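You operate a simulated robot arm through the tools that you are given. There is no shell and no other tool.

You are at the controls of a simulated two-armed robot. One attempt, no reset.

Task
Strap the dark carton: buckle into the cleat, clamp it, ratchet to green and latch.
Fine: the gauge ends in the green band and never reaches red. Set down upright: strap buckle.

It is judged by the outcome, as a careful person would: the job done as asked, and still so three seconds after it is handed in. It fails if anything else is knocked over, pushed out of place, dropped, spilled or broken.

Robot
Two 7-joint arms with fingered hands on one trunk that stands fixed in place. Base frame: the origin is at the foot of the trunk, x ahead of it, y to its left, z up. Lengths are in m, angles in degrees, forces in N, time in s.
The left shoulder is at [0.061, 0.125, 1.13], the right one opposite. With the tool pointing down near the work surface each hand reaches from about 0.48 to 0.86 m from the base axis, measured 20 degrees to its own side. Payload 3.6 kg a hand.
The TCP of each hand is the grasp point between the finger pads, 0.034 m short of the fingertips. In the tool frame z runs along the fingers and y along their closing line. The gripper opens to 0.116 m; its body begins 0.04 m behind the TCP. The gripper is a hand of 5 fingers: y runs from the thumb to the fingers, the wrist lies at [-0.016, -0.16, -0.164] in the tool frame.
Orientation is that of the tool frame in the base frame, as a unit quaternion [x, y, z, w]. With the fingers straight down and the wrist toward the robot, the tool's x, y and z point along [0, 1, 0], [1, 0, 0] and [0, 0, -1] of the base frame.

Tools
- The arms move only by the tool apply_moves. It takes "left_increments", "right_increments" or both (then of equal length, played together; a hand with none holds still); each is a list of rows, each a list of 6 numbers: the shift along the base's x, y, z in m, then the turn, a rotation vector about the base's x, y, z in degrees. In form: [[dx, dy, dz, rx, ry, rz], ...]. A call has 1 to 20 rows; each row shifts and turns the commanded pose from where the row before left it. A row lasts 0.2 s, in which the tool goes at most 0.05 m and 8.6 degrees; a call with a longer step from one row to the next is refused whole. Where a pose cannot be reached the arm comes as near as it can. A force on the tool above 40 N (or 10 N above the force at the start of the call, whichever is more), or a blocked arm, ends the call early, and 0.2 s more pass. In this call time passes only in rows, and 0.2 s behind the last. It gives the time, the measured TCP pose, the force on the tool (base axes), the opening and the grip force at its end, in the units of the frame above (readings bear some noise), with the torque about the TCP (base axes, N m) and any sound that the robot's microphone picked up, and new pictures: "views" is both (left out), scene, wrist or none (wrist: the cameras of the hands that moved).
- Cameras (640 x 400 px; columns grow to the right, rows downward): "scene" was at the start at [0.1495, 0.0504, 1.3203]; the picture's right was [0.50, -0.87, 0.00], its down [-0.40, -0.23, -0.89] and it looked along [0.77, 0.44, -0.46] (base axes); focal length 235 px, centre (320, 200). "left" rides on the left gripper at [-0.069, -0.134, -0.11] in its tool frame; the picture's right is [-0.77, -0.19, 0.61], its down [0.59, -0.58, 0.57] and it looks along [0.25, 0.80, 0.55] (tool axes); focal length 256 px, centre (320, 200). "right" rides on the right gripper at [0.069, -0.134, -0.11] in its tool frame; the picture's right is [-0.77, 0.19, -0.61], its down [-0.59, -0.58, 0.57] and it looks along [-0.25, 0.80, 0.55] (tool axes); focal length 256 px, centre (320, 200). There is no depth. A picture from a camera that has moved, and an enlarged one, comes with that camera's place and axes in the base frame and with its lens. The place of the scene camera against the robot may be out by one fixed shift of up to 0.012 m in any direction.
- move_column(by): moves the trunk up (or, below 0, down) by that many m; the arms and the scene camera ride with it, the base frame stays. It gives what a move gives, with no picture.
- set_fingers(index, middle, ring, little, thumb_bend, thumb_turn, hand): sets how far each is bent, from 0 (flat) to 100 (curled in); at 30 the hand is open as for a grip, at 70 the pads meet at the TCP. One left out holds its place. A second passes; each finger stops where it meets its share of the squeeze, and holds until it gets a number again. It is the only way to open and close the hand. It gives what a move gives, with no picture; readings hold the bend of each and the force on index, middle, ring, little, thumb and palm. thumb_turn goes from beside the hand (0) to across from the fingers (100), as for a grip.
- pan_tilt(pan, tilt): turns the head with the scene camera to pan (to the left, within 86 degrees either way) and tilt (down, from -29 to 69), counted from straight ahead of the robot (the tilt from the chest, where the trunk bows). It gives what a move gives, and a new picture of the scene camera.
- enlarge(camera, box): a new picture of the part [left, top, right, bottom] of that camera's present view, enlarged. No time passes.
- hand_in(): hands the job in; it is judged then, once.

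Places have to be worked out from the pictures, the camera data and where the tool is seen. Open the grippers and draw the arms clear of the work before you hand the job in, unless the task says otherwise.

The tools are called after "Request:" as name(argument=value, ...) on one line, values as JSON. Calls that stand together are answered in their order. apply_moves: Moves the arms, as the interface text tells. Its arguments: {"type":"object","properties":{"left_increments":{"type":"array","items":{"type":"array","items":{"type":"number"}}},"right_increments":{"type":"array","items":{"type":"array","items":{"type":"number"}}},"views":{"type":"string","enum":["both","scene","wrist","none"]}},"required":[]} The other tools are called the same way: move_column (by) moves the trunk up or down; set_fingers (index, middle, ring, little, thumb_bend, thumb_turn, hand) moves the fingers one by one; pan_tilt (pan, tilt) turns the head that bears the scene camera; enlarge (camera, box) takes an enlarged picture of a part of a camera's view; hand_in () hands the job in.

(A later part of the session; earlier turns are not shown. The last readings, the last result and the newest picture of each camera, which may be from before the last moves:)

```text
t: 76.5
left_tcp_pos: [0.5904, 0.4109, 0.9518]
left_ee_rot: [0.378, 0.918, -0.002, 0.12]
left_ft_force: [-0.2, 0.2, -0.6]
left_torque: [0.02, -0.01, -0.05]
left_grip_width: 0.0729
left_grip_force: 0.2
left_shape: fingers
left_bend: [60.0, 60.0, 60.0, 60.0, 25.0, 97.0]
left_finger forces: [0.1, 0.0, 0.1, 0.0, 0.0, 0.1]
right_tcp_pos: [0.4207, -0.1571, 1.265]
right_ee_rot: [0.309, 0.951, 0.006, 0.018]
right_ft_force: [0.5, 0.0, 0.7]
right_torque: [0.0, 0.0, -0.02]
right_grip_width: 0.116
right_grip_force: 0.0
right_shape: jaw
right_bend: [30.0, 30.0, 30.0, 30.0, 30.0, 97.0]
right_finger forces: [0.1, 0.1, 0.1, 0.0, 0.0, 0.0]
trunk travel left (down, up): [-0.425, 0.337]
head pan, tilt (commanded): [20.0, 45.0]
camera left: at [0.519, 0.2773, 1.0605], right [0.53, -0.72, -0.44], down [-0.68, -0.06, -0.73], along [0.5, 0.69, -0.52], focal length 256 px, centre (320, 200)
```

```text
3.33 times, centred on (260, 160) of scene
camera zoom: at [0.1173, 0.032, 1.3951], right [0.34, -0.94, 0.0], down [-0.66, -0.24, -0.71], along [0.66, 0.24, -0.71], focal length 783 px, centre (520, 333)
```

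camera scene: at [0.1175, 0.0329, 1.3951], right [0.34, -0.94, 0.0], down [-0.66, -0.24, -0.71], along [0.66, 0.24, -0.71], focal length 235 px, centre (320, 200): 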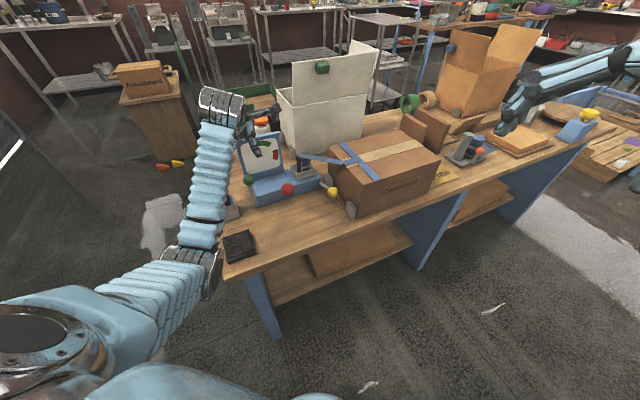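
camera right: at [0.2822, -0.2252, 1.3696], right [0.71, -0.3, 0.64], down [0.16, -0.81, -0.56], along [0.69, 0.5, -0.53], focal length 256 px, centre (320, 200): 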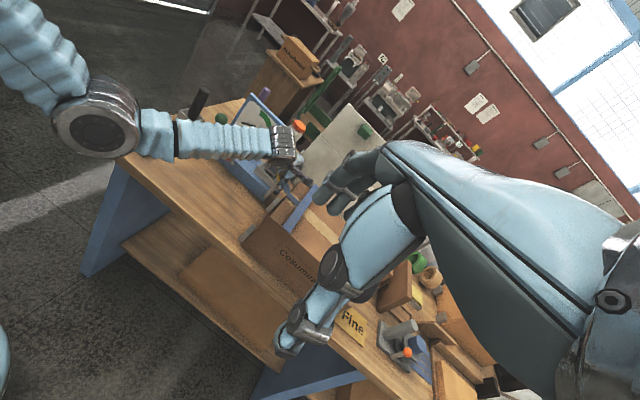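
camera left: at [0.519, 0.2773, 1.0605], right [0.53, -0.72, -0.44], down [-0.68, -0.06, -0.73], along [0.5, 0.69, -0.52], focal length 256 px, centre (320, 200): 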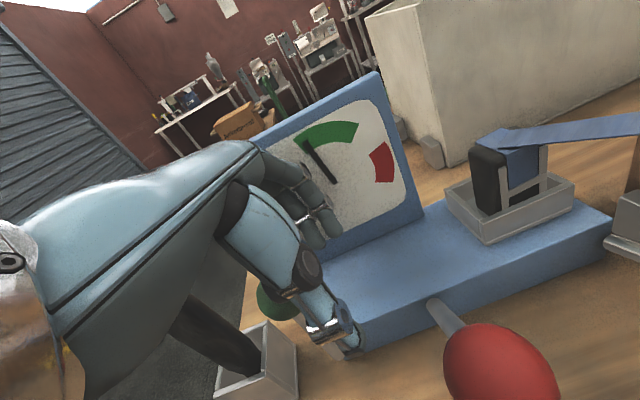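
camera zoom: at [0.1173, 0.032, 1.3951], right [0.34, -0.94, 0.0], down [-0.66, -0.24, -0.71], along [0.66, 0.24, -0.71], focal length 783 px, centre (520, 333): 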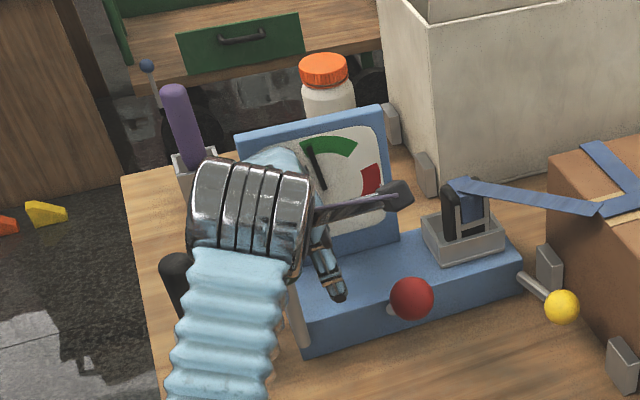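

The hook is behind the green ball, clear of gauge and tool, and the needle reads green. I pull toward the robot until contact and see if the lever follows as the yellow one did.

Request:
apply_moves(left_increments=[[-0.0035, -0.0035, 0, 0, 0, 0], [-0.0035, -0.0035, 0, 0, 0, 0], [-0.0035, -0.0035, 0, 0, 0, 0], [-0.003, -0.003, 0, 0, 0, 0], [-0.003, -0.003, 0, 0, 0, 0], [-0.003, -0.003, 0, 0, 0, 0]], views="none")

Request:
enlarge(camera="left", box=[140, 120, 420, 400])

Request:
enlarge(camera="right", box=[190, 60, 300, 170])

```text
t: 77.9
left_tcp_pos: [0.5696, 0.3934, 0.9514]
left_ee_rot: [0.377, 0.918, -0.002, 0.121]
left_ft_force: [0.8, 0.6, -0.2]
left_torque: [0.02, -0.04, -0.04]
left_grip_width: 0.0727
left_grip_force: 0.8
left_shape: fingers
left_bend: [60.0, 60.0, 60.0, 60.0, 25.0, 97.0]
left_finger forces: [0.0, 0.1, 0.8, 0.3, 0.0, 0.0]
right_tcp_pos: [0.4227, -0.1564, 1.2652]
right_ee_rot: [0.309, 0.951, 0.007, 0.018]
right_ft_force: [-0.3, 0.5, -0.1]
right_torque: [0.01, 0.03, -0.01]
right_grip_width: 0.1159
right_grip_force: 0.1
right_shape: jaw
right_bend: [30.0, 30.0, 30.0, 30.0, 30.0, 97.0]
right_finger forces: [0.1, 0.0, 0.0, 0.0, 0.0, 0.1]
trunk travel left (down, up): [-0.425, 0.337]
head pan, tilt (commanded): [20.0, 45.0]
```

```text
1.43 times, centred on (280, 260) of left
camera zoom: at [0.5002, 0.2596, 1.0614], right [0.53, -0.72, -0.44], down [-0.68, -0.06, -0.73], along [0.5, 0.69, -0.52], focal length 366 px, centre (377, 114)
```

zoom: 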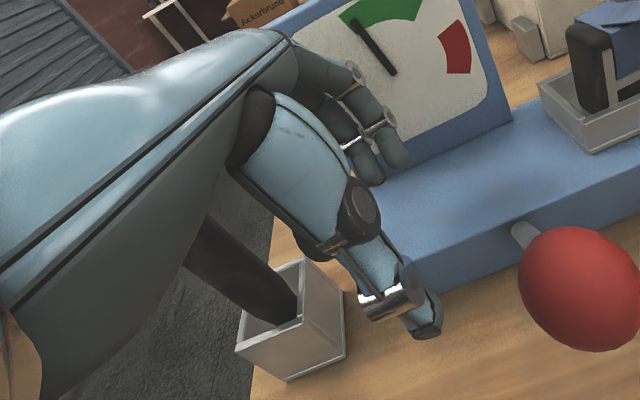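

```text
3.64 times, centred on (245, 115) of right
camera zoom: at [0.2824, -0.2253, 1.3697], right [0.71, -0.3, 0.64], down [0.16, -0.81, -0.56], along [0.69, 0.5, -0.53], focal length 931 px, centre (593, 509)
```

zoom: 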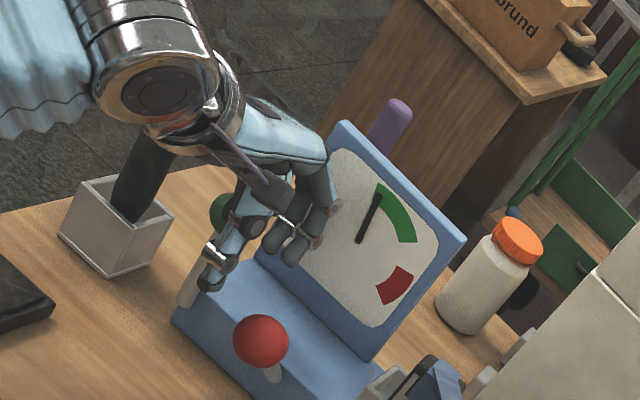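

The ring finger has the ball at under 1 N. I follow the arc forward and slightly down to about 30°.

Request:
apply_moves(left_increments=[[-0.0055, -0.0055, -0.0005, 0, 0, 0], [-0.0055, -0.0055, -0.001, 0, 0, 0], [-0.0055, -0.0055, -0.002, 0, 0, 0], [-0.0055, -0.0055, -0.003, 0, 0, 0], [-0.0055, -0.0055, -0.0035, 0, 0, 0], [-0.0055, -0.0055, -0.004, 0, 0, 0]], views="none")

Request:
enlarge(camera="left", box=[140, 120, 420, 400])

Request:
enlarge(camera="right", box=[190, 60, 300, 170])

Request:
enlarge(camera="scene", box=[200, 100, 320, 220])

```text
t: 79.3
left_tcp_pos: [0.5372, 0.3613, 0.938]
left_ee_rot: [0.376, 0.919, -0.002, 0.121]
left_ft_force: [1.1, 1.2, -0.4]
left_torque: [0.03, 0.0, -0.05]
left_grip_width: 0.0729
left_grip_force: 0.1
left_shape: fingers
left_bend: [60.0, 60.0, 60.0, 60.0, 25.0, 97.0]
left_finger forces: [0.0, 0.0, 0.4, 0.3, 0.0, 0.0]
right_tcp_pos: [0.4217, -0.1568, 1.2642]
right_ee_rot: [0.309, 0.951, 0.007, 0.018]
right_ft_force: [-0.2, 0.3, 0.6]
right_torque: [0.0, -0.02, -0.02]
right_grip_width: 0.1159
right_grip_force: 0.0
right_shape: jaw
right_bend: [30.0, 30.0, 30.0, 30.0, 30.0, 97.0]
right_finger forces: [0.0, 0.0, 0.0, 0.1, 0.1, 0.0]
trunk travel left (down, up): [-0.425, 0.337]
head pan, tilt (commanded): [20.0, 45.0]
```

```text
1.43 times, centred on (280, 260) of left
camera zoom: at [0.4668, 0.2268, 1.0476], right [0.53, -0.72, -0.44], down [-0.68, -0.06, -0.73], along [0.5, 0.69, -0.52], focal length 366 px, centre (377, 114)
```

zoom: 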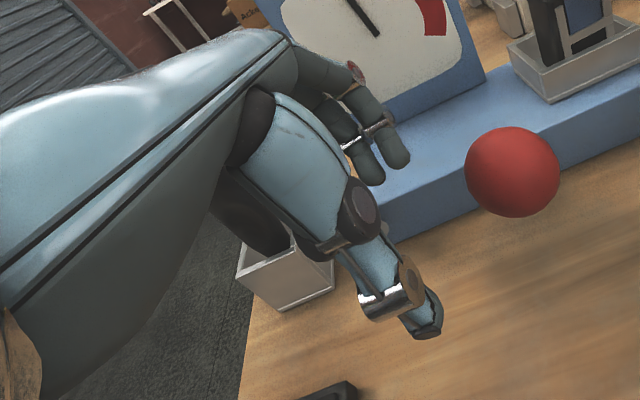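

```text
3.64 times, centred on (245, 115) of right
camera zoom: at [0.2823, -0.2254, 1.3697], right [0.71, -0.3, 0.64], down [0.16, -0.81, -0.56], along [0.69, 0.5, -0.53], focal length 931 px, centre (593, 509)
```

zoom: 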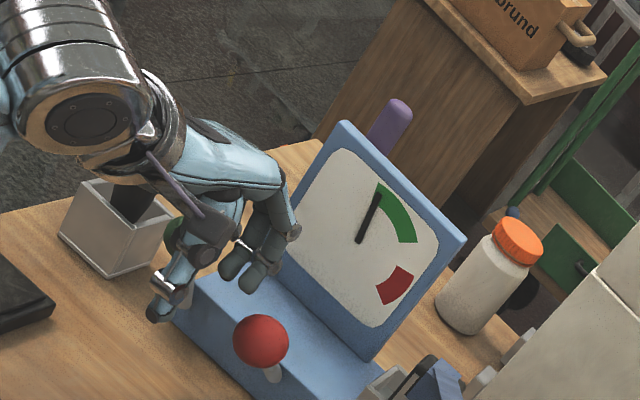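

```text
3.33 times, centred on (260, 160) of scene
camera zoom: at [0.1172, 0.0321, 1.3951], right [0.34, -0.94, 0.0], down [-0.66, -0.24, -0.71], along [0.66, 0.24, -0.71], focal length 783 px, centre (520, 333)
```

zoom: 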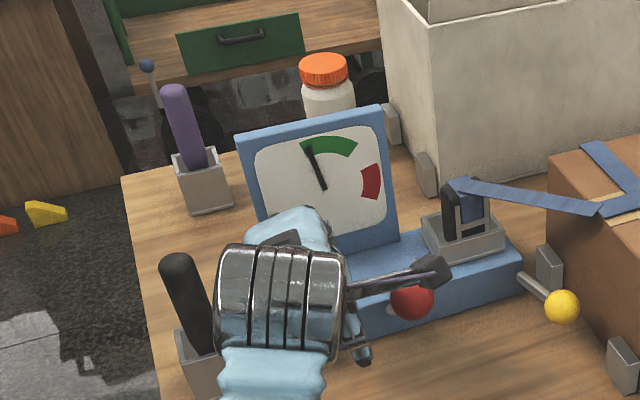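

The lever follows freely, everything is clear and the needle is still green. I continue the arc toward 55°.

Request:
apply_moves(left_increments=[[-0.0055, -0.0055, -0.0045, 0, 0, 0], [-0.0052, -0.0052, -0.005, 0, 0, 0], [-0.005, -0.005, -0.0055, 0, 0, 0], [-0.0046, -0.0046, -0.006, 0, 0, 0], [-0.0042, -0.0042, -0.0065, 0, 0, 0], [-0.0038, -0.0038, -0.0065, 0, 0, 0]], views="none")

Request:
enlarge(camera="left", box=[140, 120, 420, 400])

Request:
enlarge(camera="right", box=[190, 60, 300, 170])

Request:
enlarge(camera="scene", box=[200, 100, 320, 220])

```text
t: 80.7
left_tcp_pos: [0.5087, 0.331, 0.9028]
left_ee_rot: [0.377, 0.918, -0.002, 0.12]
left_ft_force: [1.0, 1.7, -0.6]
left_torque: [0.04, -0.04, -0.05]
left_grip_width: 0.0727
left_grip_force: 1.2
left_shape: fingers
left_bend: [60.0, 60.0, 59.0, 60.0, 25.0, 97.0]
left_finger forces: [0.0, 0.0, 1.3, 0.0, 0.1, 0.0]
right_tcp_pos: [0.4205, -0.1569, 1.2656]
right_ee_rot: [0.31, 0.951, 0.007, 0.018]
right_ft_force: [-0.8, 1.0, 0.7]
right_torque: [0.02, 0.03, 0.0]
right_grip_width: 0.1157
right_grip_force: 0.0
right_shape: jaw
right_bend: [30.0, 30.0, 30.0, 30.0, 30.0, 97.0]
right_finger forces: [0.0, 0.1, 0.0, 0.1, 0.1, 0.0]
trunk travel left (down, up): [-0.425, 0.337]
head pan, tilt (commanded): [20.0, 45.0]
```

```text
1.43 times, centred on (280, 260) of left
camera zoom: at [0.4383, 0.1984, 1.013], right [0.53, -0.72, -0.44], down [-0.68, -0.06, -0.73], along [0.5, 0.69, -0.52], focal length 366 px, centre (377, 114)
```

zoom: 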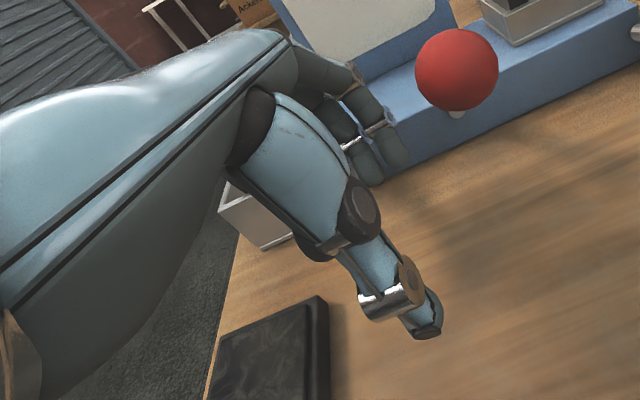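

```text
3.64 times, centred on (245, 115) of right
camera zoom: at [0.2824, -0.2254, 1.3697], right [0.71, -0.3, 0.64], down [0.16, -0.81, -0.56], along [0.69, 0.5, -0.53], focal length 931 px, centre (593, 509)
```

zoom: 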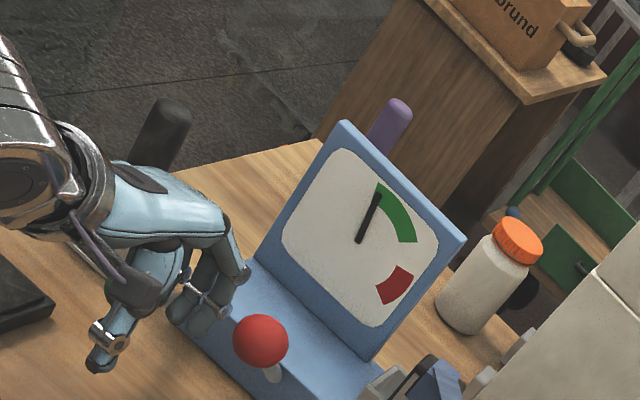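

```text
3.33 times, centred on (260, 160) of scene
camera zoom: at [0.1173, 0.0321, 1.3951], right [0.34, -0.94, 0.0], down [-0.66, -0.24, -0.71], along [0.66, 0.24, -0.71], focal length 783 px, centre (520, 333)
```

zoom: 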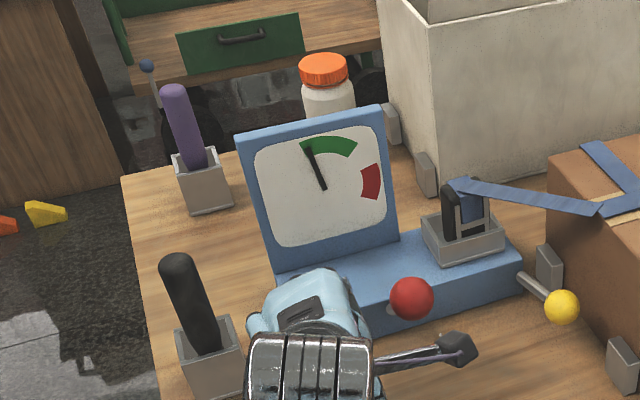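

The lever is at about 55°, gauge still green, everything clear. I continue the last part down to the stop.

Request:
apply_moves(left_increments=[[-0.0025, -0.0025, -0.005, 0, 0, 0], [-0.0022, -0.0022, -0.0055, 0, 0, 0], [-0.002, -0.002, -0.0055, 0, 0, 0], [-0.0018, -0.0018, -0.005, 0, 0, 0]], views="none")

Request:
enlarge(camera="right", box=[180, 60, 300, 180])

Request:
enlarge(camera="scene", box=[200, 100, 320, 220])

```text
t: 81.7
left_tcp_pos: [0.5037, 0.3394, 0.8944]
left_ee_rot: [0.378, 0.918, 0.021, 0.116]
left_ft_force: [0.4, 0.0, 0.6]
left_torque: [-0.01, 0.01, -0.04]
left_grip_width: 0.0727
left_grip_force: 0.0
left_shape: fingers
left_bend: [60.0, 60.0, 60.0, 60.0, 25.0, 97.0]
left_finger forces: [0.0, 0.0, 0.0, 0.1, 0.0, 0.0]
right_tcp_pos: [0.4201, -0.1562, 1.2659]
right_ee_rot: [0.309, 0.951, 0.007, 0.018]
right_ft_force: [-0.1, 0.5, 0.0]
right_torque: [0.0, -0.03, 0.02]
right_grip_width: 0.1157
right_grip_force: 0.0
right_shape: jaw
right_bend: [30.0, 30.0, 30.0, 30.0, 30.0, 97.0]
right_finger forces: [0.0, 0.0, 0.0, 0.1, 0.1, 0.0]
trunk travel left (down, up): [-0.425, 0.337]
head pan, tilt (commanded): [20.0, 45.0]
```

```text
3.33 times, centred on (240, 120) of right
camera zoom: at [0.2822, -0.2252, 1.3698], right [0.71, -0.3, 0.64], down [0.16, -0.81, -0.56], along [0.69, 0.5, -0.53], focal length 853 px, centre (587, 467)
```

zoom: 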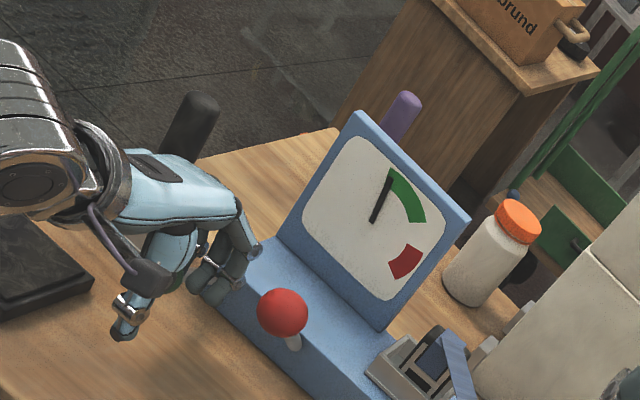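

```text
3.33 times, centred on (260, 160) of scene
camera zoom: at [0.1171, 0.0321, 1.3952], right [0.34, -0.94, 0.0], down [-0.66, -0.24, -0.71], along [0.66, 0.24, -0.71], focal length 783 px, centre (520, 333)
```

zoom: 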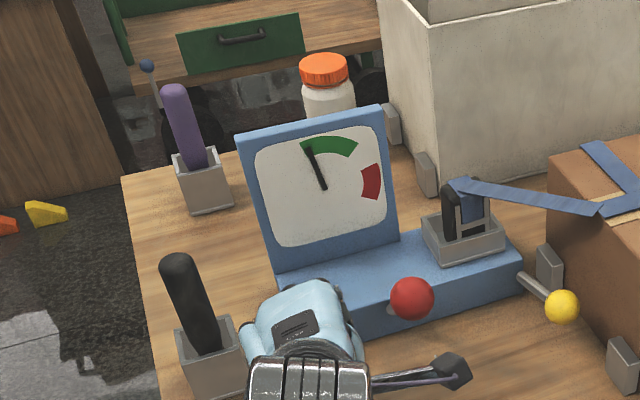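

The arm is at the edge of its comfortable range here, as it was with the yellow lever. I'll lift off, relax the yaw, and press the green ball down to its stop from above with closed fingertips.

Request:
apply_moves(left_increments=[[0.003, 0.003, 0.005, 0, 0, 0], [0, 0, 0.03, 0, 0, 0], [0, 0, 0.035, 0, 0, 0], [0, 0, 0.035, 0, 0, 0], [0, 0, 0.01, 0, 0, -7.5], [0, 0, 0, 0, 0, -7.5], [0, 0, 0, 0, 0, -7.5], [0, 0, 0, 0, 0, -7.5]], views="none")

Request:
set_fingers(hand="left", index=70, middle=70, ring=100, little=100, thumb_bend=68)

Request:
enlarge(camera="left", box=[200, 150, 450, 400])

Request:
enlarge(camera="right", box=[170, 50, 300, 180])

Request:
enlarge(camera="scene", box=[180, 90, 340, 250])

```text
t: 83.5
left_tcp_pos: [0.5043, 0.3267, 0.9984]
left_ee_rot: [0.603, 0.789, -0.034, 0.116]
left_ft_force: [0.7, -0.6, -0.3]
left_torque: [0.0, 0.0, 0.02]
left_grip_width: 0.0728
left_grip_force: 0.1
left_shape: fingers
left_bend: [60.0, 60.0, 60.0, 60.0, 25.0, 97.0]
left_finger forces: [0.0, 0.0, 0.0, 0.1, 0.0, 0.1]
right_tcp_pos: [0.4207, -0.1558, 1.2656]
right_ee_rot: [0.309, 0.951, 0.007, 0.018]
right_ft_force: [0.3, 0.8, -0.1]
right_torque: [0.01, -0.03, -0.04]
right_grip_width: 0.1158
right_grip_force: 0.1
right_shape: jaw
right_bend: [30.0, 30.0, 30.0, 30.0, 30.0, 97.0]
right_finger forces: [0.0, 0.0, 0.1, 0.0, 0.0, 0.0]
trunk travel left (down, up): [-0.425, 0.337]
head pan, tilt (commanded): [20.0, 45.0]
```

```text
t: 84.5
left_tcp_pos: [0.5029, 0.3246, 0.9978]
left_ee_rot: [0.602, 0.789, -0.033, 0.116]
left_ft_force: [-0.4, -0.2, -0.2]
left_torque: [-0.01, -0.02, 0.0]
left_grip_width: 0.0058
left_grip_force: 0.1
left_shape: fingers
left_bend: [70.0, 70.0, 100.0, 100.0, 68.0, 97.0]
left_finger forces: [0.1, 0.0, 0.0, 0.0, 0.0, 0.0]
right_tcp_pos: [0.4205, -0.1553, 1.2644]
right_ee_rot: [0.309, 0.951, 0.007, 0.018]
right_ft_force: [-0.5, -0.5, 0.0]
right_torque: [0.01, -0.03, -0.01]
right_grip_width: 0.1158
right_grip_force: 0.1
right_shape: jaw
right_bend: [30.0, 30.0, 30.0, 30.0, 30.0, 97.0]
right_finger forces: [0.0, 0.0, 0.0, 0.0, 0.1, 0.0]
trunk travel left (down, up): [-0.425, 0.337]
head pan, tilt (commanded): [20.0, 45.0]
```

```text
1.60 times, centred on (325, 275) of left
camera zoom: at [0.3764, 0.245, 1.1077], right [0.1, -0.89, -0.44], down [-0.62, 0.29, -0.73], along [0.78, 0.34, -0.52], focal length 410 px, centre (312, 80)
```

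zoom: 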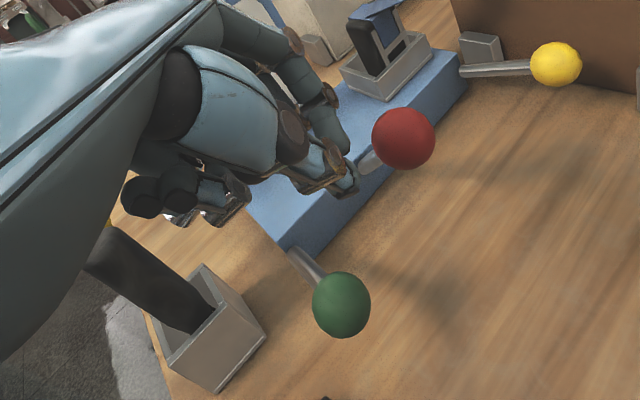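

```text
3.08 times, centred on (235, 115) of right
camera zoom: at [0.2823, -0.2254, 1.3697], right [0.71, -0.3, 0.64], down [0.16, -0.81, -0.56], along [0.69, 0.5, -0.53], focal length 788 px, centre (582, 462)
```

zoom: 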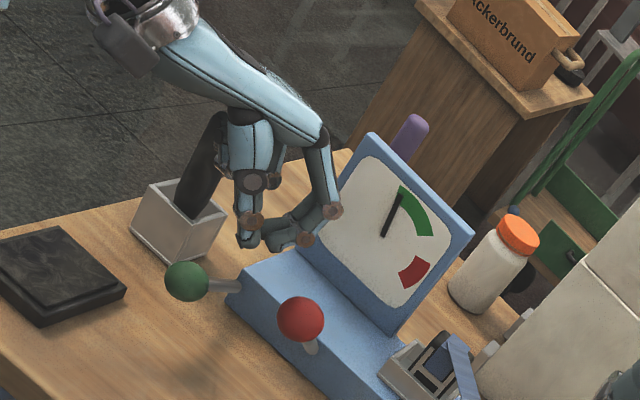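

```text
2.50 times, centred on (260, 170) of scene
camera zoom: at [0.1172, 0.0321, 1.3951], right [0.34, -0.94, 0.0], down [-0.66, -0.24, -0.71], along [0.66, 0.24, -0.71], focal length 587 px, centre (470, 275)
```

zoom: 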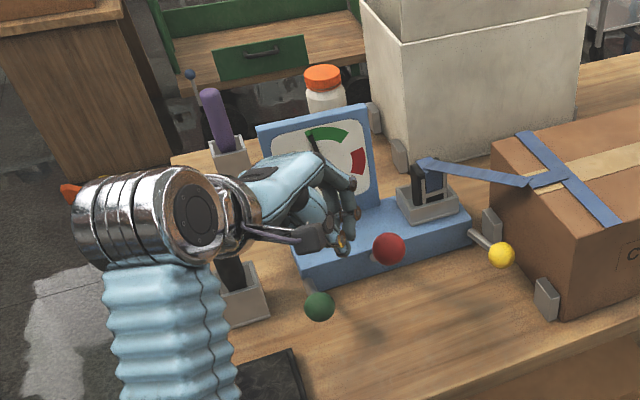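

The green lever is at about 61° and stays; its ball is near (0.487, 0.352, 0.874). I move above it with closed fingertips, clear of the black handle.

Request:
apply_moves(left_increments=[[-0.0025, 0.02, 0, 0, 0, 0], [-0.0025, 0.02, -0.01, 0, 0, 0], [0, 0, -0.02, 0, 0, 0], [0, 0, -0.02, 0, 0, 0]], views="none")

Request:
enlarge(camera="left", box=[200, 150, 450, 400])

Request:
enlarge(camera="right", box=[170, 50, 300, 180])

```text
t: 85.5
left_tcp_pos: [0.4991, 0.3679, 0.9486]
left_ee_rot: [0.601, 0.79, -0.034, 0.116]
left_ft_force: [0.3, -0.9, -0.5]
left_torque: [0.02, 0.01, 0.04]
left_grip_width: 0.0056
left_grip_force: 0.0
left_shape: fingers
left_bend: [70.0, 70.0, 100.0, 100.0, 68.0, 97.0]
left_finger forces: [0.0, 0.1, 0.1, 0.0, 0.1, 0.0]
right_tcp_pos: [0.4208, -0.156, 1.2646]
right_ee_rot: [0.309, 0.951, 0.007, 0.018]
right_ft_force: [0.5, 0.5, -0.1]
right_torque: [-0.04, 0.03, 0.02]
right_grip_width: 0.1157
right_grip_force: 0.0
right_shape: jaw
right_bend: [30.0, 30.0, 30.0, 30.0, 30.0, 97.0]
right_finger forces: [0.1, 0.0, 0.1, 0.1, 0.1, 0.0]
trunk travel left (down, up): [-0.425, 0.337]
head pan, tilt (commanded): [20.0, 45.0]
```

```text
1.60 times, centred on (325, 275) of left
camera zoom: at [0.3714, 0.2875, 1.058], right [0.1, -0.89, -0.44], down [-0.62, 0.29, -0.73], along [0.78, 0.34, -0.52], focal length 410 px, centre (312, 80)
```

zoom: 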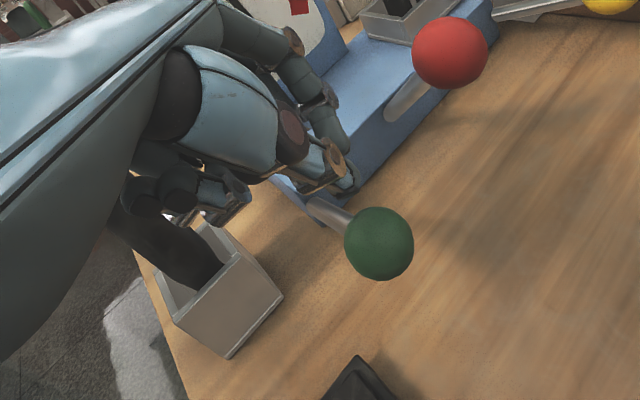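

```text
3.08 times, centred on (235, 115) of right
camera zoom: at [0.2823, -0.225, 1.3698], right [0.71, -0.3, 0.64], down [0.16, -0.81, -0.56], along [0.69, 0.5, -0.53], focal length 788 px, centre (582, 462)
```

zoom: 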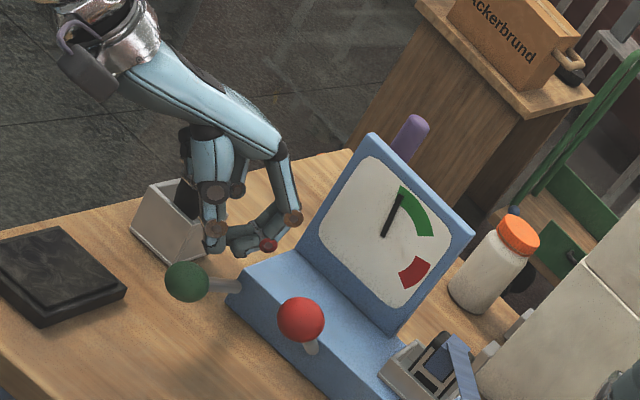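

The fingertips are just above and behind the green ball. I press down in small steps until the stop.

Request:
apply_moves(left_increments=[[-0.001, -0.001, -0.01, 0, 0, 0], [-0.0012, -0.0012, -0.004, 0, 0, 0], [-0.0012, -0.0012, -0.004, 0, 0, 0], [-0.001, -0.001, -0.004, 0, 0, 0], [-0.001, -0.001, -0.004, 0, 0, 0]], views="none")

Request:
enlarge(camera="left", box=[200, 150, 450, 400])

Request:
enlarge(camera="right", box=[170, 50, 300, 180])

```text
t: 86.7
left_tcp_pos: [0.4923, 0.361, 0.9231]
left_ee_rot: [0.602, 0.789, -0.033, 0.116]
left_ft_force: [-1.8, -0.1, 0.1]
left_torque: [-0.05, 0.04, -0.01]
left_grip_width: 0.0058
left_grip_force: 0.2
left_shape: fingers
left_bend: [70.0, 70.0, 100.0, 100.0, 68.0, 97.0]
left_finger forces: [0.1, 0.0, 0.0, 0.1, 0.7, 0.1]
right_tcp_pos: [0.4202, -0.1565, 1.2656]
right_ee_rot: [0.309, 0.951, 0.007, 0.018]
right_ft_force: [0.0, -0.2, 0.3]
right_torque: [0.01, 0.0, 0.0]
right_grip_width: 0.116
right_grip_force: 0.1
right_shape: jaw
right_bend: [30.0, 30.0, 30.0, 30.0, 30.0, 97.0]
right_finger forces: [0.0, 0.0, 0.0, 0.0, 0.0, 0.0]
trunk travel left (down, up): [-0.425, 0.337]
head pan, tilt (commanded): [20.0, 45.0]
```

```text
1.60 times, centred on (325, 275) of left
camera zoom: at [0.3648, 0.2808, 1.0323], right [0.1, -0.89, -0.44], down [-0.62, 0.29, -0.73], along [0.78, 0.34, -0.52], focal length 410 px, centre (312, 80)
```

zoom: 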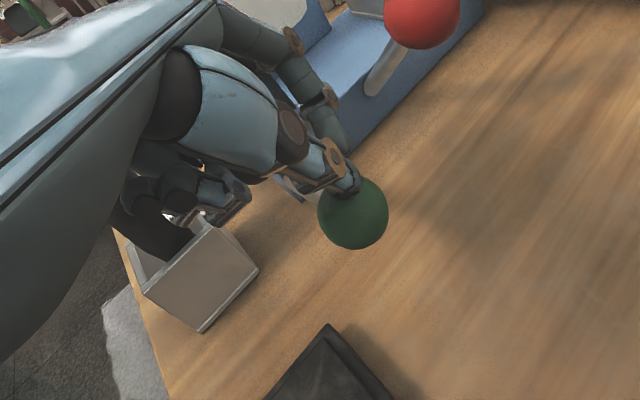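

```text
3.08 times, centred on (235, 115) of right
camera zoom: at [0.2821, -0.2252, 1.3698], right [0.71, -0.3, 0.64], down [0.16, -0.81, -0.56], along [0.69, 0.5, -0.53], focal length 788 px, centre (582, 462)
```

zoom: 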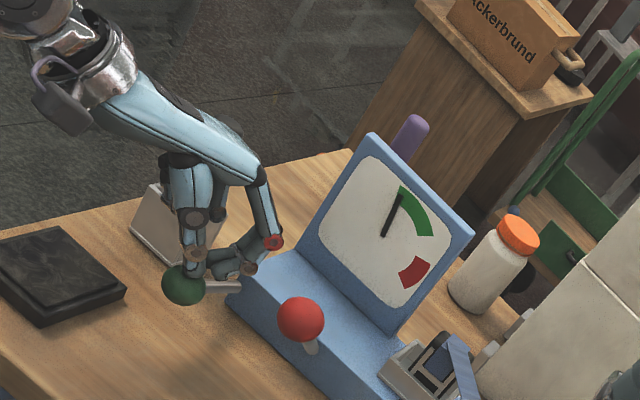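

Contact at 0.7 N. I continue pressing until the end stop resists.

Request:
apply_moves(left_increments=[[-0.0008, -0.0008, -0.004, 0, 0, 0], [-0.0008, -0.0008, -0.004, 0, 0, 0], [-0.0006, -0.0006, -0.004, 0, 0, 0], [-0.0006, -0.0006, -0.003, 0, 0, 0], [-0.0005, -0.0005, -0.003, 0, 0, 0]], views="none")

Request:
enlarge(camera="left", box=[200, 150, 450, 400])

Request:
enlarge(camera="right", box=[170, 50, 300, 180])

```text
t: 87.7
left_tcp_pos: [0.4953, 0.3552, 0.916]
left_ee_rot: [0.605, 0.787, -0.026, 0.122]
left_ft_force: [-0.2, -3.6, 11.7]
left_torque: [-0.28, 0.15, -0.01]
left_grip_width: 0.0041
left_grip_force: 6.2
left_shape: fingers
left_bend: [70.0, 70.0, 100.0, 100.0, 69.0, 96.0]
left_finger forces: [0.0, 0.0, 0.0, 0.0, 11.7, 0.1]
right_tcp_pos: [0.4195, -0.1606, 1.2636]
right_ee_rot: [0.313, 0.949, 0.006, 0.017]
right_ft_force: [0.3, -0.8, 0.2]
right_torque: [0.05, 0.02, 0.01]
right_grip_width: 0.1159
right_grip_force: 0.1
right_shape: jaw
right_bend: [30.0, 30.0, 30.0, 30.0, 30.0, 97.0]
right_finger forces: [0.1, 0.1, 0.0, 0.0, 0.0, 0.0]
trunk travel left (down, up): [-0.425, 0.337]
head pan, tilt (commanded): [20.0, 45.0]
stopped in row 4 (left hand): the force on the tool passed its limit at 43 N (the readings are from after the stop); the commanded pose is now the measured one
```

```text
1.60 times, centred on (325, 275) of left
camera zoom: at [0.3657, 0.275, 1.0223], right [0.1, -0.89, -0.44], down [-0.6, 0.3, -0.74], along [0.79, 0.34, -0.51], focal length 410 px, centre (312, 80)
```

zoom: 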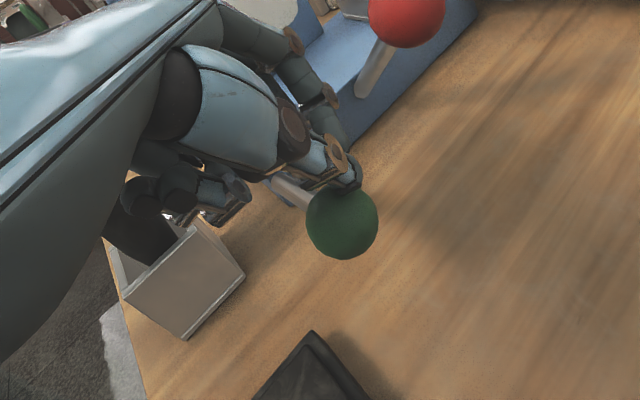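

```text
3.08 times, centred on (235, 115) of right
camera zoom: at [0.2815, -0.228, 1.3693], right [0.71, -0.31, 0.64], down [0.15, -0.81, -0.56], along [0.69, 0.49, -0.53], focal length 788 px, centre (582, 462)
```

zoom: 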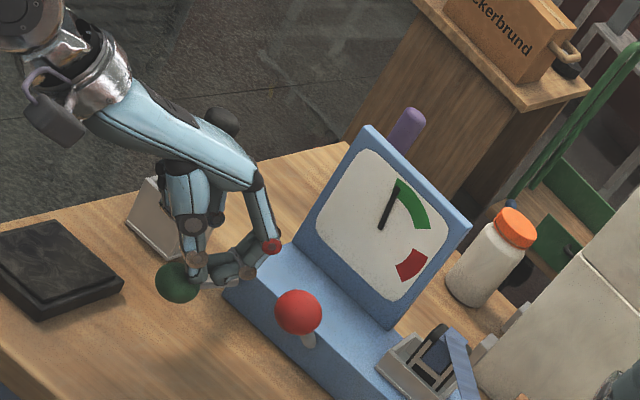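

The green latch reached its end stop and the needle still sits in green. I lift straight up and back away to inspect everything.

Request:
apply_moves(left_increments=[[0, 0, 0.01, 0, 0, 0], [0, 0, 0.03, 0, 0, 0], [0, 0, 0.035, 0, 0, 0], [0, -0.005, 0.035, 0, 0, 0], [-0.01, -0.015, 0.035, 0, 0, 0], [-0.02, -0.02, 0.03, 0, 0, 0], [-0.03, -0.02, 0.02, 0, 0, 0]], views="both")

Request:
enlarge(camera="right", box=[170, 50, 320, 200])

Request:
enlarge(camera="left", box=[200, 150, 480, 400])

Request:
enlarge(camera="scene", box=[190, 90, 390, 260])

```text
t: 89.3
left_tcp_pos: [0.4405, 0.3029, 1.1043]
left_ee_rot: [0.602, 0.789, -0.028, 0.119]
left_ft_force: [-0.6, 0.1, 0.6]
left_torque: [-0.02, -0.01, 0.0]
left_grip_width: 0.0053
left_grip_force: 0.1
left_shape: fingers
left_bend: [70.0, 70.0, 100.0, 100.0, 68.0, 97.0]
left_finger forces: [0.1, 0.0, 0.0, 0.0, 0.1, 0.1]
left hand out of reach, approached as far as the arm can: row 7
right_tcp_pos: [0.4197, -0.1562, 1.2657]
right_ee_rot: [0.311, 0.95, 0.006, 0.02]
right_ft_force: [-0.7, 0.3, -0.4]
right_torque: [-0.05, -0.03, -0.02]
right_grip_width: 0.1159
right_grip_force: 0.1
right_shape: jaw
right_bend: [30.0, 30.0, 30.0, 30.0, 30.0, 97.0]
right_finger forces: [0.1, 0.0, 0.0, 0.1, 0.0, 0.0]
trunk travel left (down, up): [-0.425, 0.337]
head pan, tilt (commanded): [20.0, 45.0]
camera scene: at [0.116, 0.0336, 1.3952], right [0.34, -0.94, 0.0], down [-0.66, -0.24, -0.71], along [0.66, 0.24, -0.71], focal length 235 px, centre (320, 200)
camera left: at [0.3109, 0.2228, 1.2119], right [0.1, -0.89, -0.44], down [-0.61, 0.29, -0.74], along [0.79, 0.35, -0.51], focal length 256 px, centre (320, 200)
```

scene: 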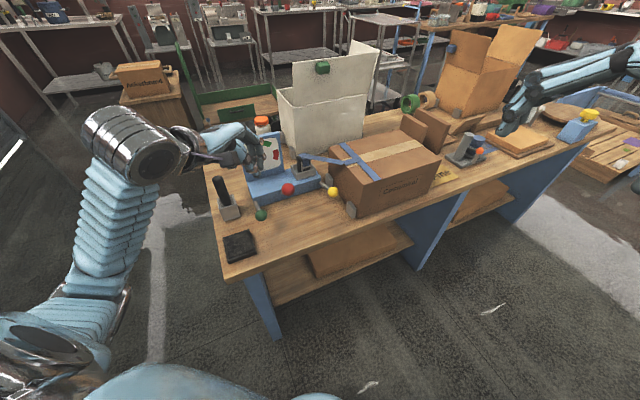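
left: 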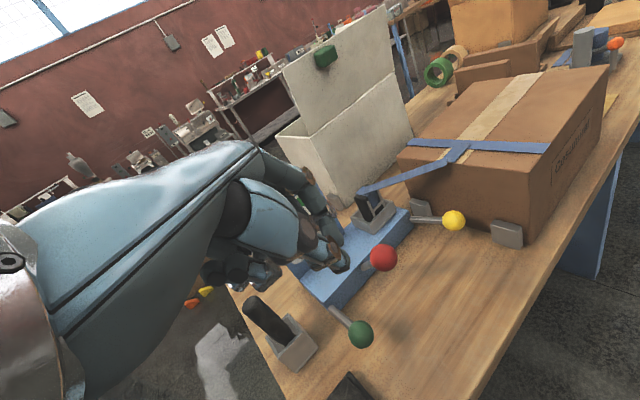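

```text
2.67 times, centred on (245, 125) of right
camera zoom: at [0.2809, -0.2247, 1.3702], right [0.71, -0.3, 0.64], down [0.16, -0.81, -0.56], along [0.69, 0.5, -0.53], focal length 683 px, centre (520, 400)
```

zoom: 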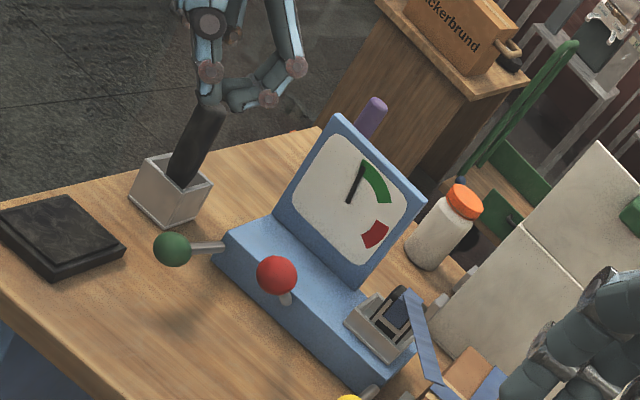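

```text
1.60 times, centred on (340, 275) of left
camera zoom: at [0.3109, 0.2228, 1.2119], right [0.1, -0.89, -0.44], down [-0.61, 0.29, -0.74], along [0.79, 0.35, -0.51], focal length 410 px, centre (288, 80)
```

zoom: 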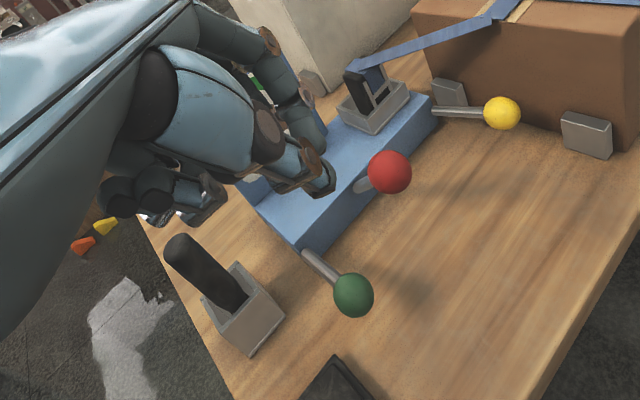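

```text
2.35 times, centred on (290, 175) of scene
camera zoom: at [0.116, 0.0336, 1.3952], right [0.34, -0.94, 0.0], down [-0.66, -0.24, -0.71], along [0.66, 0.24, -0.71], focal length 553 px, centre (391, 259)
```

zoom: 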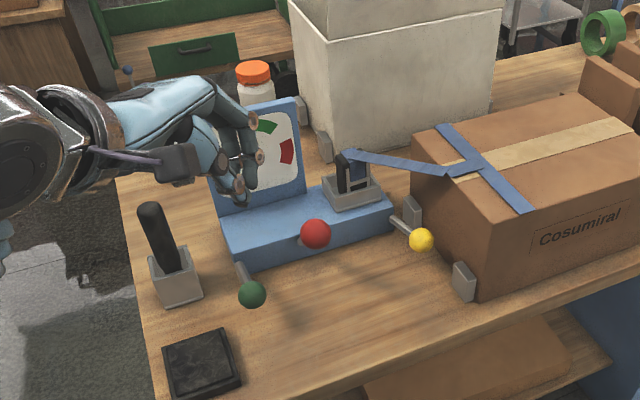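

Both levers are down and the black tool and all else are undisturbed. I'll zoom in on the gauge, buckle and levers for a final check.

Request:
enlarge(camera="right", box=[230, 70, 290, 130])

Request:
enlarge(camera="scene", box=[290, 130, 350, 190])

Request:
enlarge(camera="left", box=[320, 160, 480, 360])

```text
6.67 times, centred on (260, 100) of right
camera zoom: at [0.2809, -0.2247, 1.3702], right [0.71, -0.3, 0.64], down [0.16, -0.81, -0.56], along [0.69, 0.5, -0.53], focal length 1707 px, centre (720, 867)
```

zoom: 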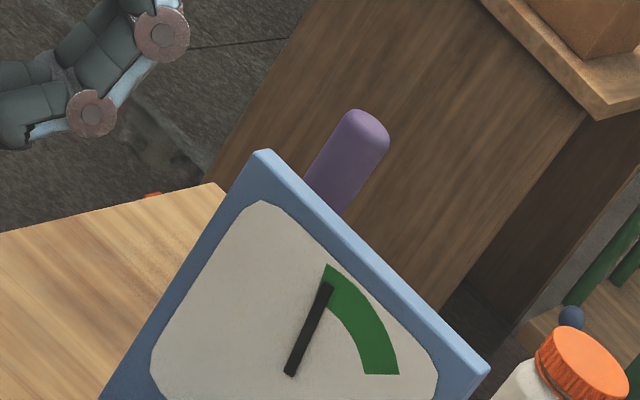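

```text
6.67 times, centred on (320, 160) of scene
camera zoom: at [0.116, 0.0336, 1.3952], right [0.34, -0.94, 0.0], down [-0.66, -0.24, -0.71], along [0.66, 0.24, -0.71], focal length 1566 px, centre (320, 467)
```

zoom: 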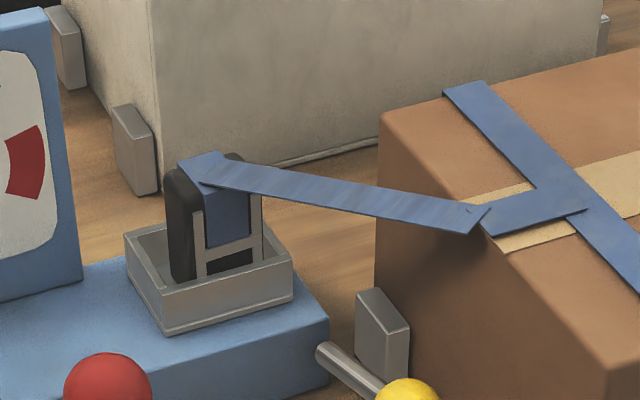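

```text
2.00 times, centred on (400, 260) of left
camera zoom: at [0.3109, 0.2228, 1.2119], right [0.1, -0.89, -0.44], down [-0.61, 0.29, -0.74], along [0.79, 0.35, -0.51], focal length 512 px, centre (160, 80)
```

zoom: 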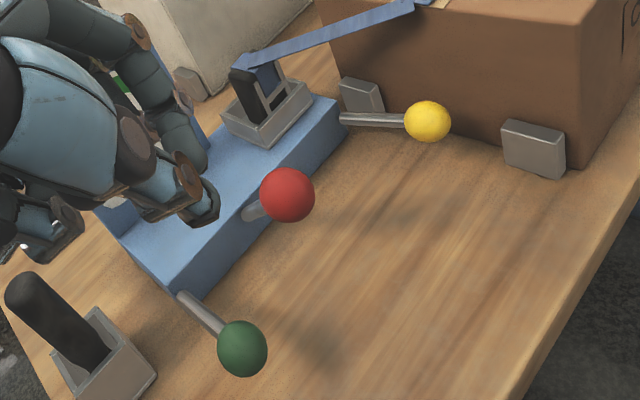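

The buckle is upright in the cleat and both levers are down. The needle looks a bit closer to the start edge of green than before, so I'll measure it more precisely and check for drift.

Request:
enlarge(camera="right", box=[245, 95, 285, 135])

Request:
pan_tilt(pan=22, tilt=45)

Request:
enlarge(camera="right", box=[245, 95, 285, 135])

```text
10.00 times, centred on (265, 115) of right
camera zoom: at [0.2809, -0.2247, 1.3702], right [0.71, -0.3, 0.64], down [0.16, -0.81, -0.56], along [0.69, 0.5, -0.53], focal length 2560 px, centre (870, 1050)
```

zoom: 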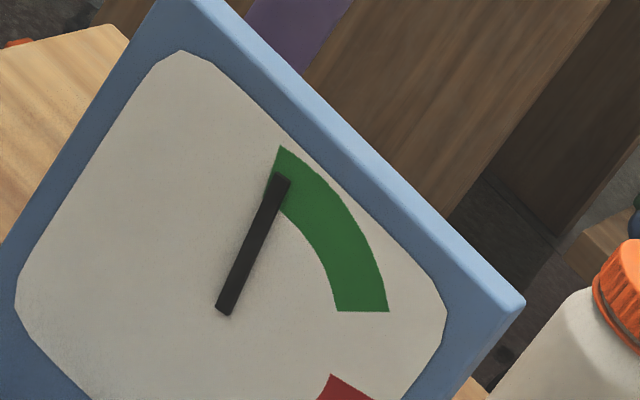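

```text
t: 89.9
left_tcp_pos: [0.4416, 0.3033, 1.1048]
left_ee_rot: [0.603, 0.789, -0.029, 0.119]
left_ft_force: [0.4, 0.2, -0.4]
left_torque: [-0.01, 0.01, 0.0]
left_grip_width: 0.005
left_grip_force: 0.1
left_shape: fingers
left_bend: [70.0, 70.0, 100.0, 100.0, 68.0, 97.0]
left_finger forces: [0.0, 0.0, 0.0, 0.1, 0.0, 0.0]
right_tcp_pos: [0.4212, -0.1579, 1.265]
right_ee_rot: [0.311, 0.95, 0.006, 0.018]
right_ft_force: [0.5, 0.2, 0.0]
right_torque: [-0.03, 0.0, 0.01]
right_grip_width: 0.116
right_grip_force: 0.0
right_shape: jaw
right_bend: [30.0, 30.0, 30.0, 30.0, 30.0, 97.0]
right_finger forces: [0.0, 0.1, 0.0, 0.0, 0.1, 0.1]
trunk travel left (down, up): [-0.425, 0.337]
head pan, tilt (commanded): [22.0, 45.0]
camera scene: at [0.1163, 0.0346, 1.3951], right [0.37, -0.93, 0.0], down [-0.66, -0.26, -0.71], along [0.66, 0.26, -0.71], focal length 235 px, centre (320, 200)
```

scene: 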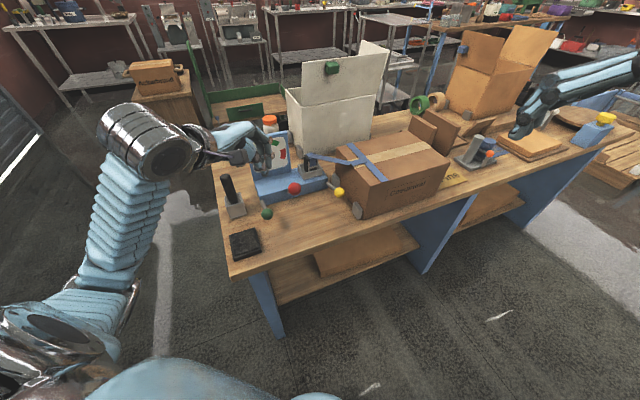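

```text
10.00 times, centred on (265, 115) of right
camera zoom: at [0.282, -0.2264, 1.3697], right [0.71, -0.3, 0.64], down [0.16, -0.81, -0.56], along [0.69, 0.5, -0.53], focal length 2560 px, centre (870, 1050)
```

zoom: 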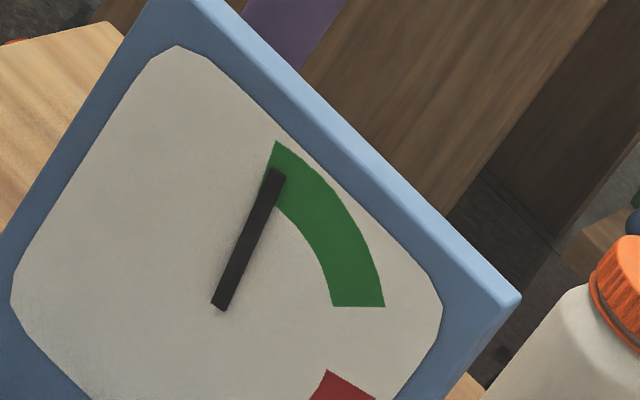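

In gauge coordinates the needle is now about 5° inside the start of green (band about 105° to 45°). It may have crept slightly since the last stroke. I'll draw the left arm back, which takes a few seconds, and re-measure to see if it is still moving.

Request:
apply_moves(left_increments=[[-0.005, 0.01, 0.01, 0, 0, 0], [-0.005, 0.01, 0.01, 0, 0, 0], [-0.005, 0.01, 0.01, 0, 0, -2], [-0.005, 0.01, 0.01, 0, 0, -2], [-0.005, 0.01, 0.01, 0, 0, -2], [-0.005, 0.01, 0.01, 0, 0, -2], [0, 0.01, 0.01, 0, 0, -2], [0, 0.01, 0.01, 0, 0, -2], [0, 0.01, 0.01, 0, 0, -2], [0, 0.01, 0.01, 0, 0, 0], [0, 0.005, 0.005, 0, 0, 0], [0, 0.005, 0.005, 0, 0, 0], [0, 0.002, 0, 0, 0, 0], [0, 0.002, 0, 0, 0, 0]], views="scene")

Request:
enlarge(camera="right", box=[245, 95, 285, 135])

Request:
enlarge(camera="scene", box=[240, 120, 310, 190])

```text
t: 92.9
left_tcp_pos: [0.4111, 0.4171, 1.2136]
left_ee_rot: [0.694, 0.709, -0.042, 0.115]
left_ft_force: [0.0, 0.6, 0.6]
left_torque: [0.0, 0.01, 0.0]
left_grip_width: 0.0053
left_grip_force: 0.2
left_shape: fingers
left_bend: [70.0, 70.0, 100.0, 100.0, 68.0, 97.0]
left_finger forces: [0.0, 0.0, 0.0, 0.1, 0.1, 0.1]
right_tcp_pos: [0.4209, -0.1575, 1.2645]
right_ee_rot: [0.311, 0.95, 0.006, 0.017]
right_ft_force: [0.1, -0.5, -0.5]
right_torque: [-0.02, 0.02, -0.01]
right_grip_width: 0.1158
right_grip_force: 0.0
right_shape: jaw
right_bend: [30.0, 30.0, 30.0, 30.0, 30.0, 97.0]
right_finger forces: [0.1, 0.1, 0.0, 0.0, 0.1, 0.0]
trunk travel left (down, up): [-0.425, 0.337]
head pan, tilt (commanded): [22.0, 45.0]
camera scene: at [0.1161, 0.0351, 1.3951], right [0.37, -0.93, 0.0], down [-0.66, -0.27, -0.71], along [0.66, 0.26, -0.71], focal length 235 px, centre (320, 200)
```

scene: 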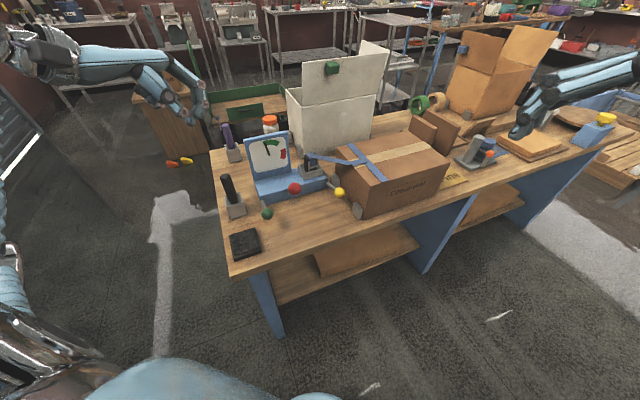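

```text
10.00 times, centred on (265, 115) of right
camera zoom: at [0.2818, -0.2259, 1.3698], right [0.71, -0.3, 0.64], down [0.16, -0.81, -0.56], along [0.69, 0.5, -0.53], focal length 2560 px, centre (870, 1050)
```

zoom: 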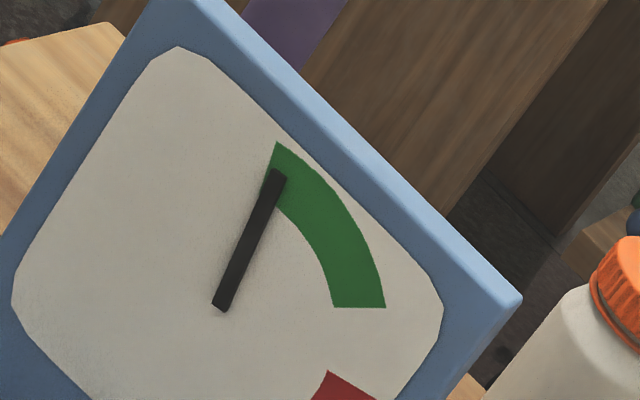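

```text
5.71 times, centred on (275, 155) of scene
camera zoom: at [0.1161, 0.0351, 1.3951], right [0.37, -0.93, 0.0], down [-0.66, -0.27, -0.71], along [0.66, 0.26, -0.71], focal length 1342 px, centre (577, 457)
```

zoom: 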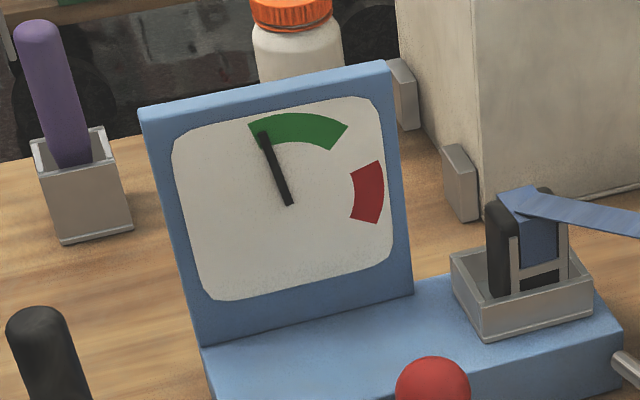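

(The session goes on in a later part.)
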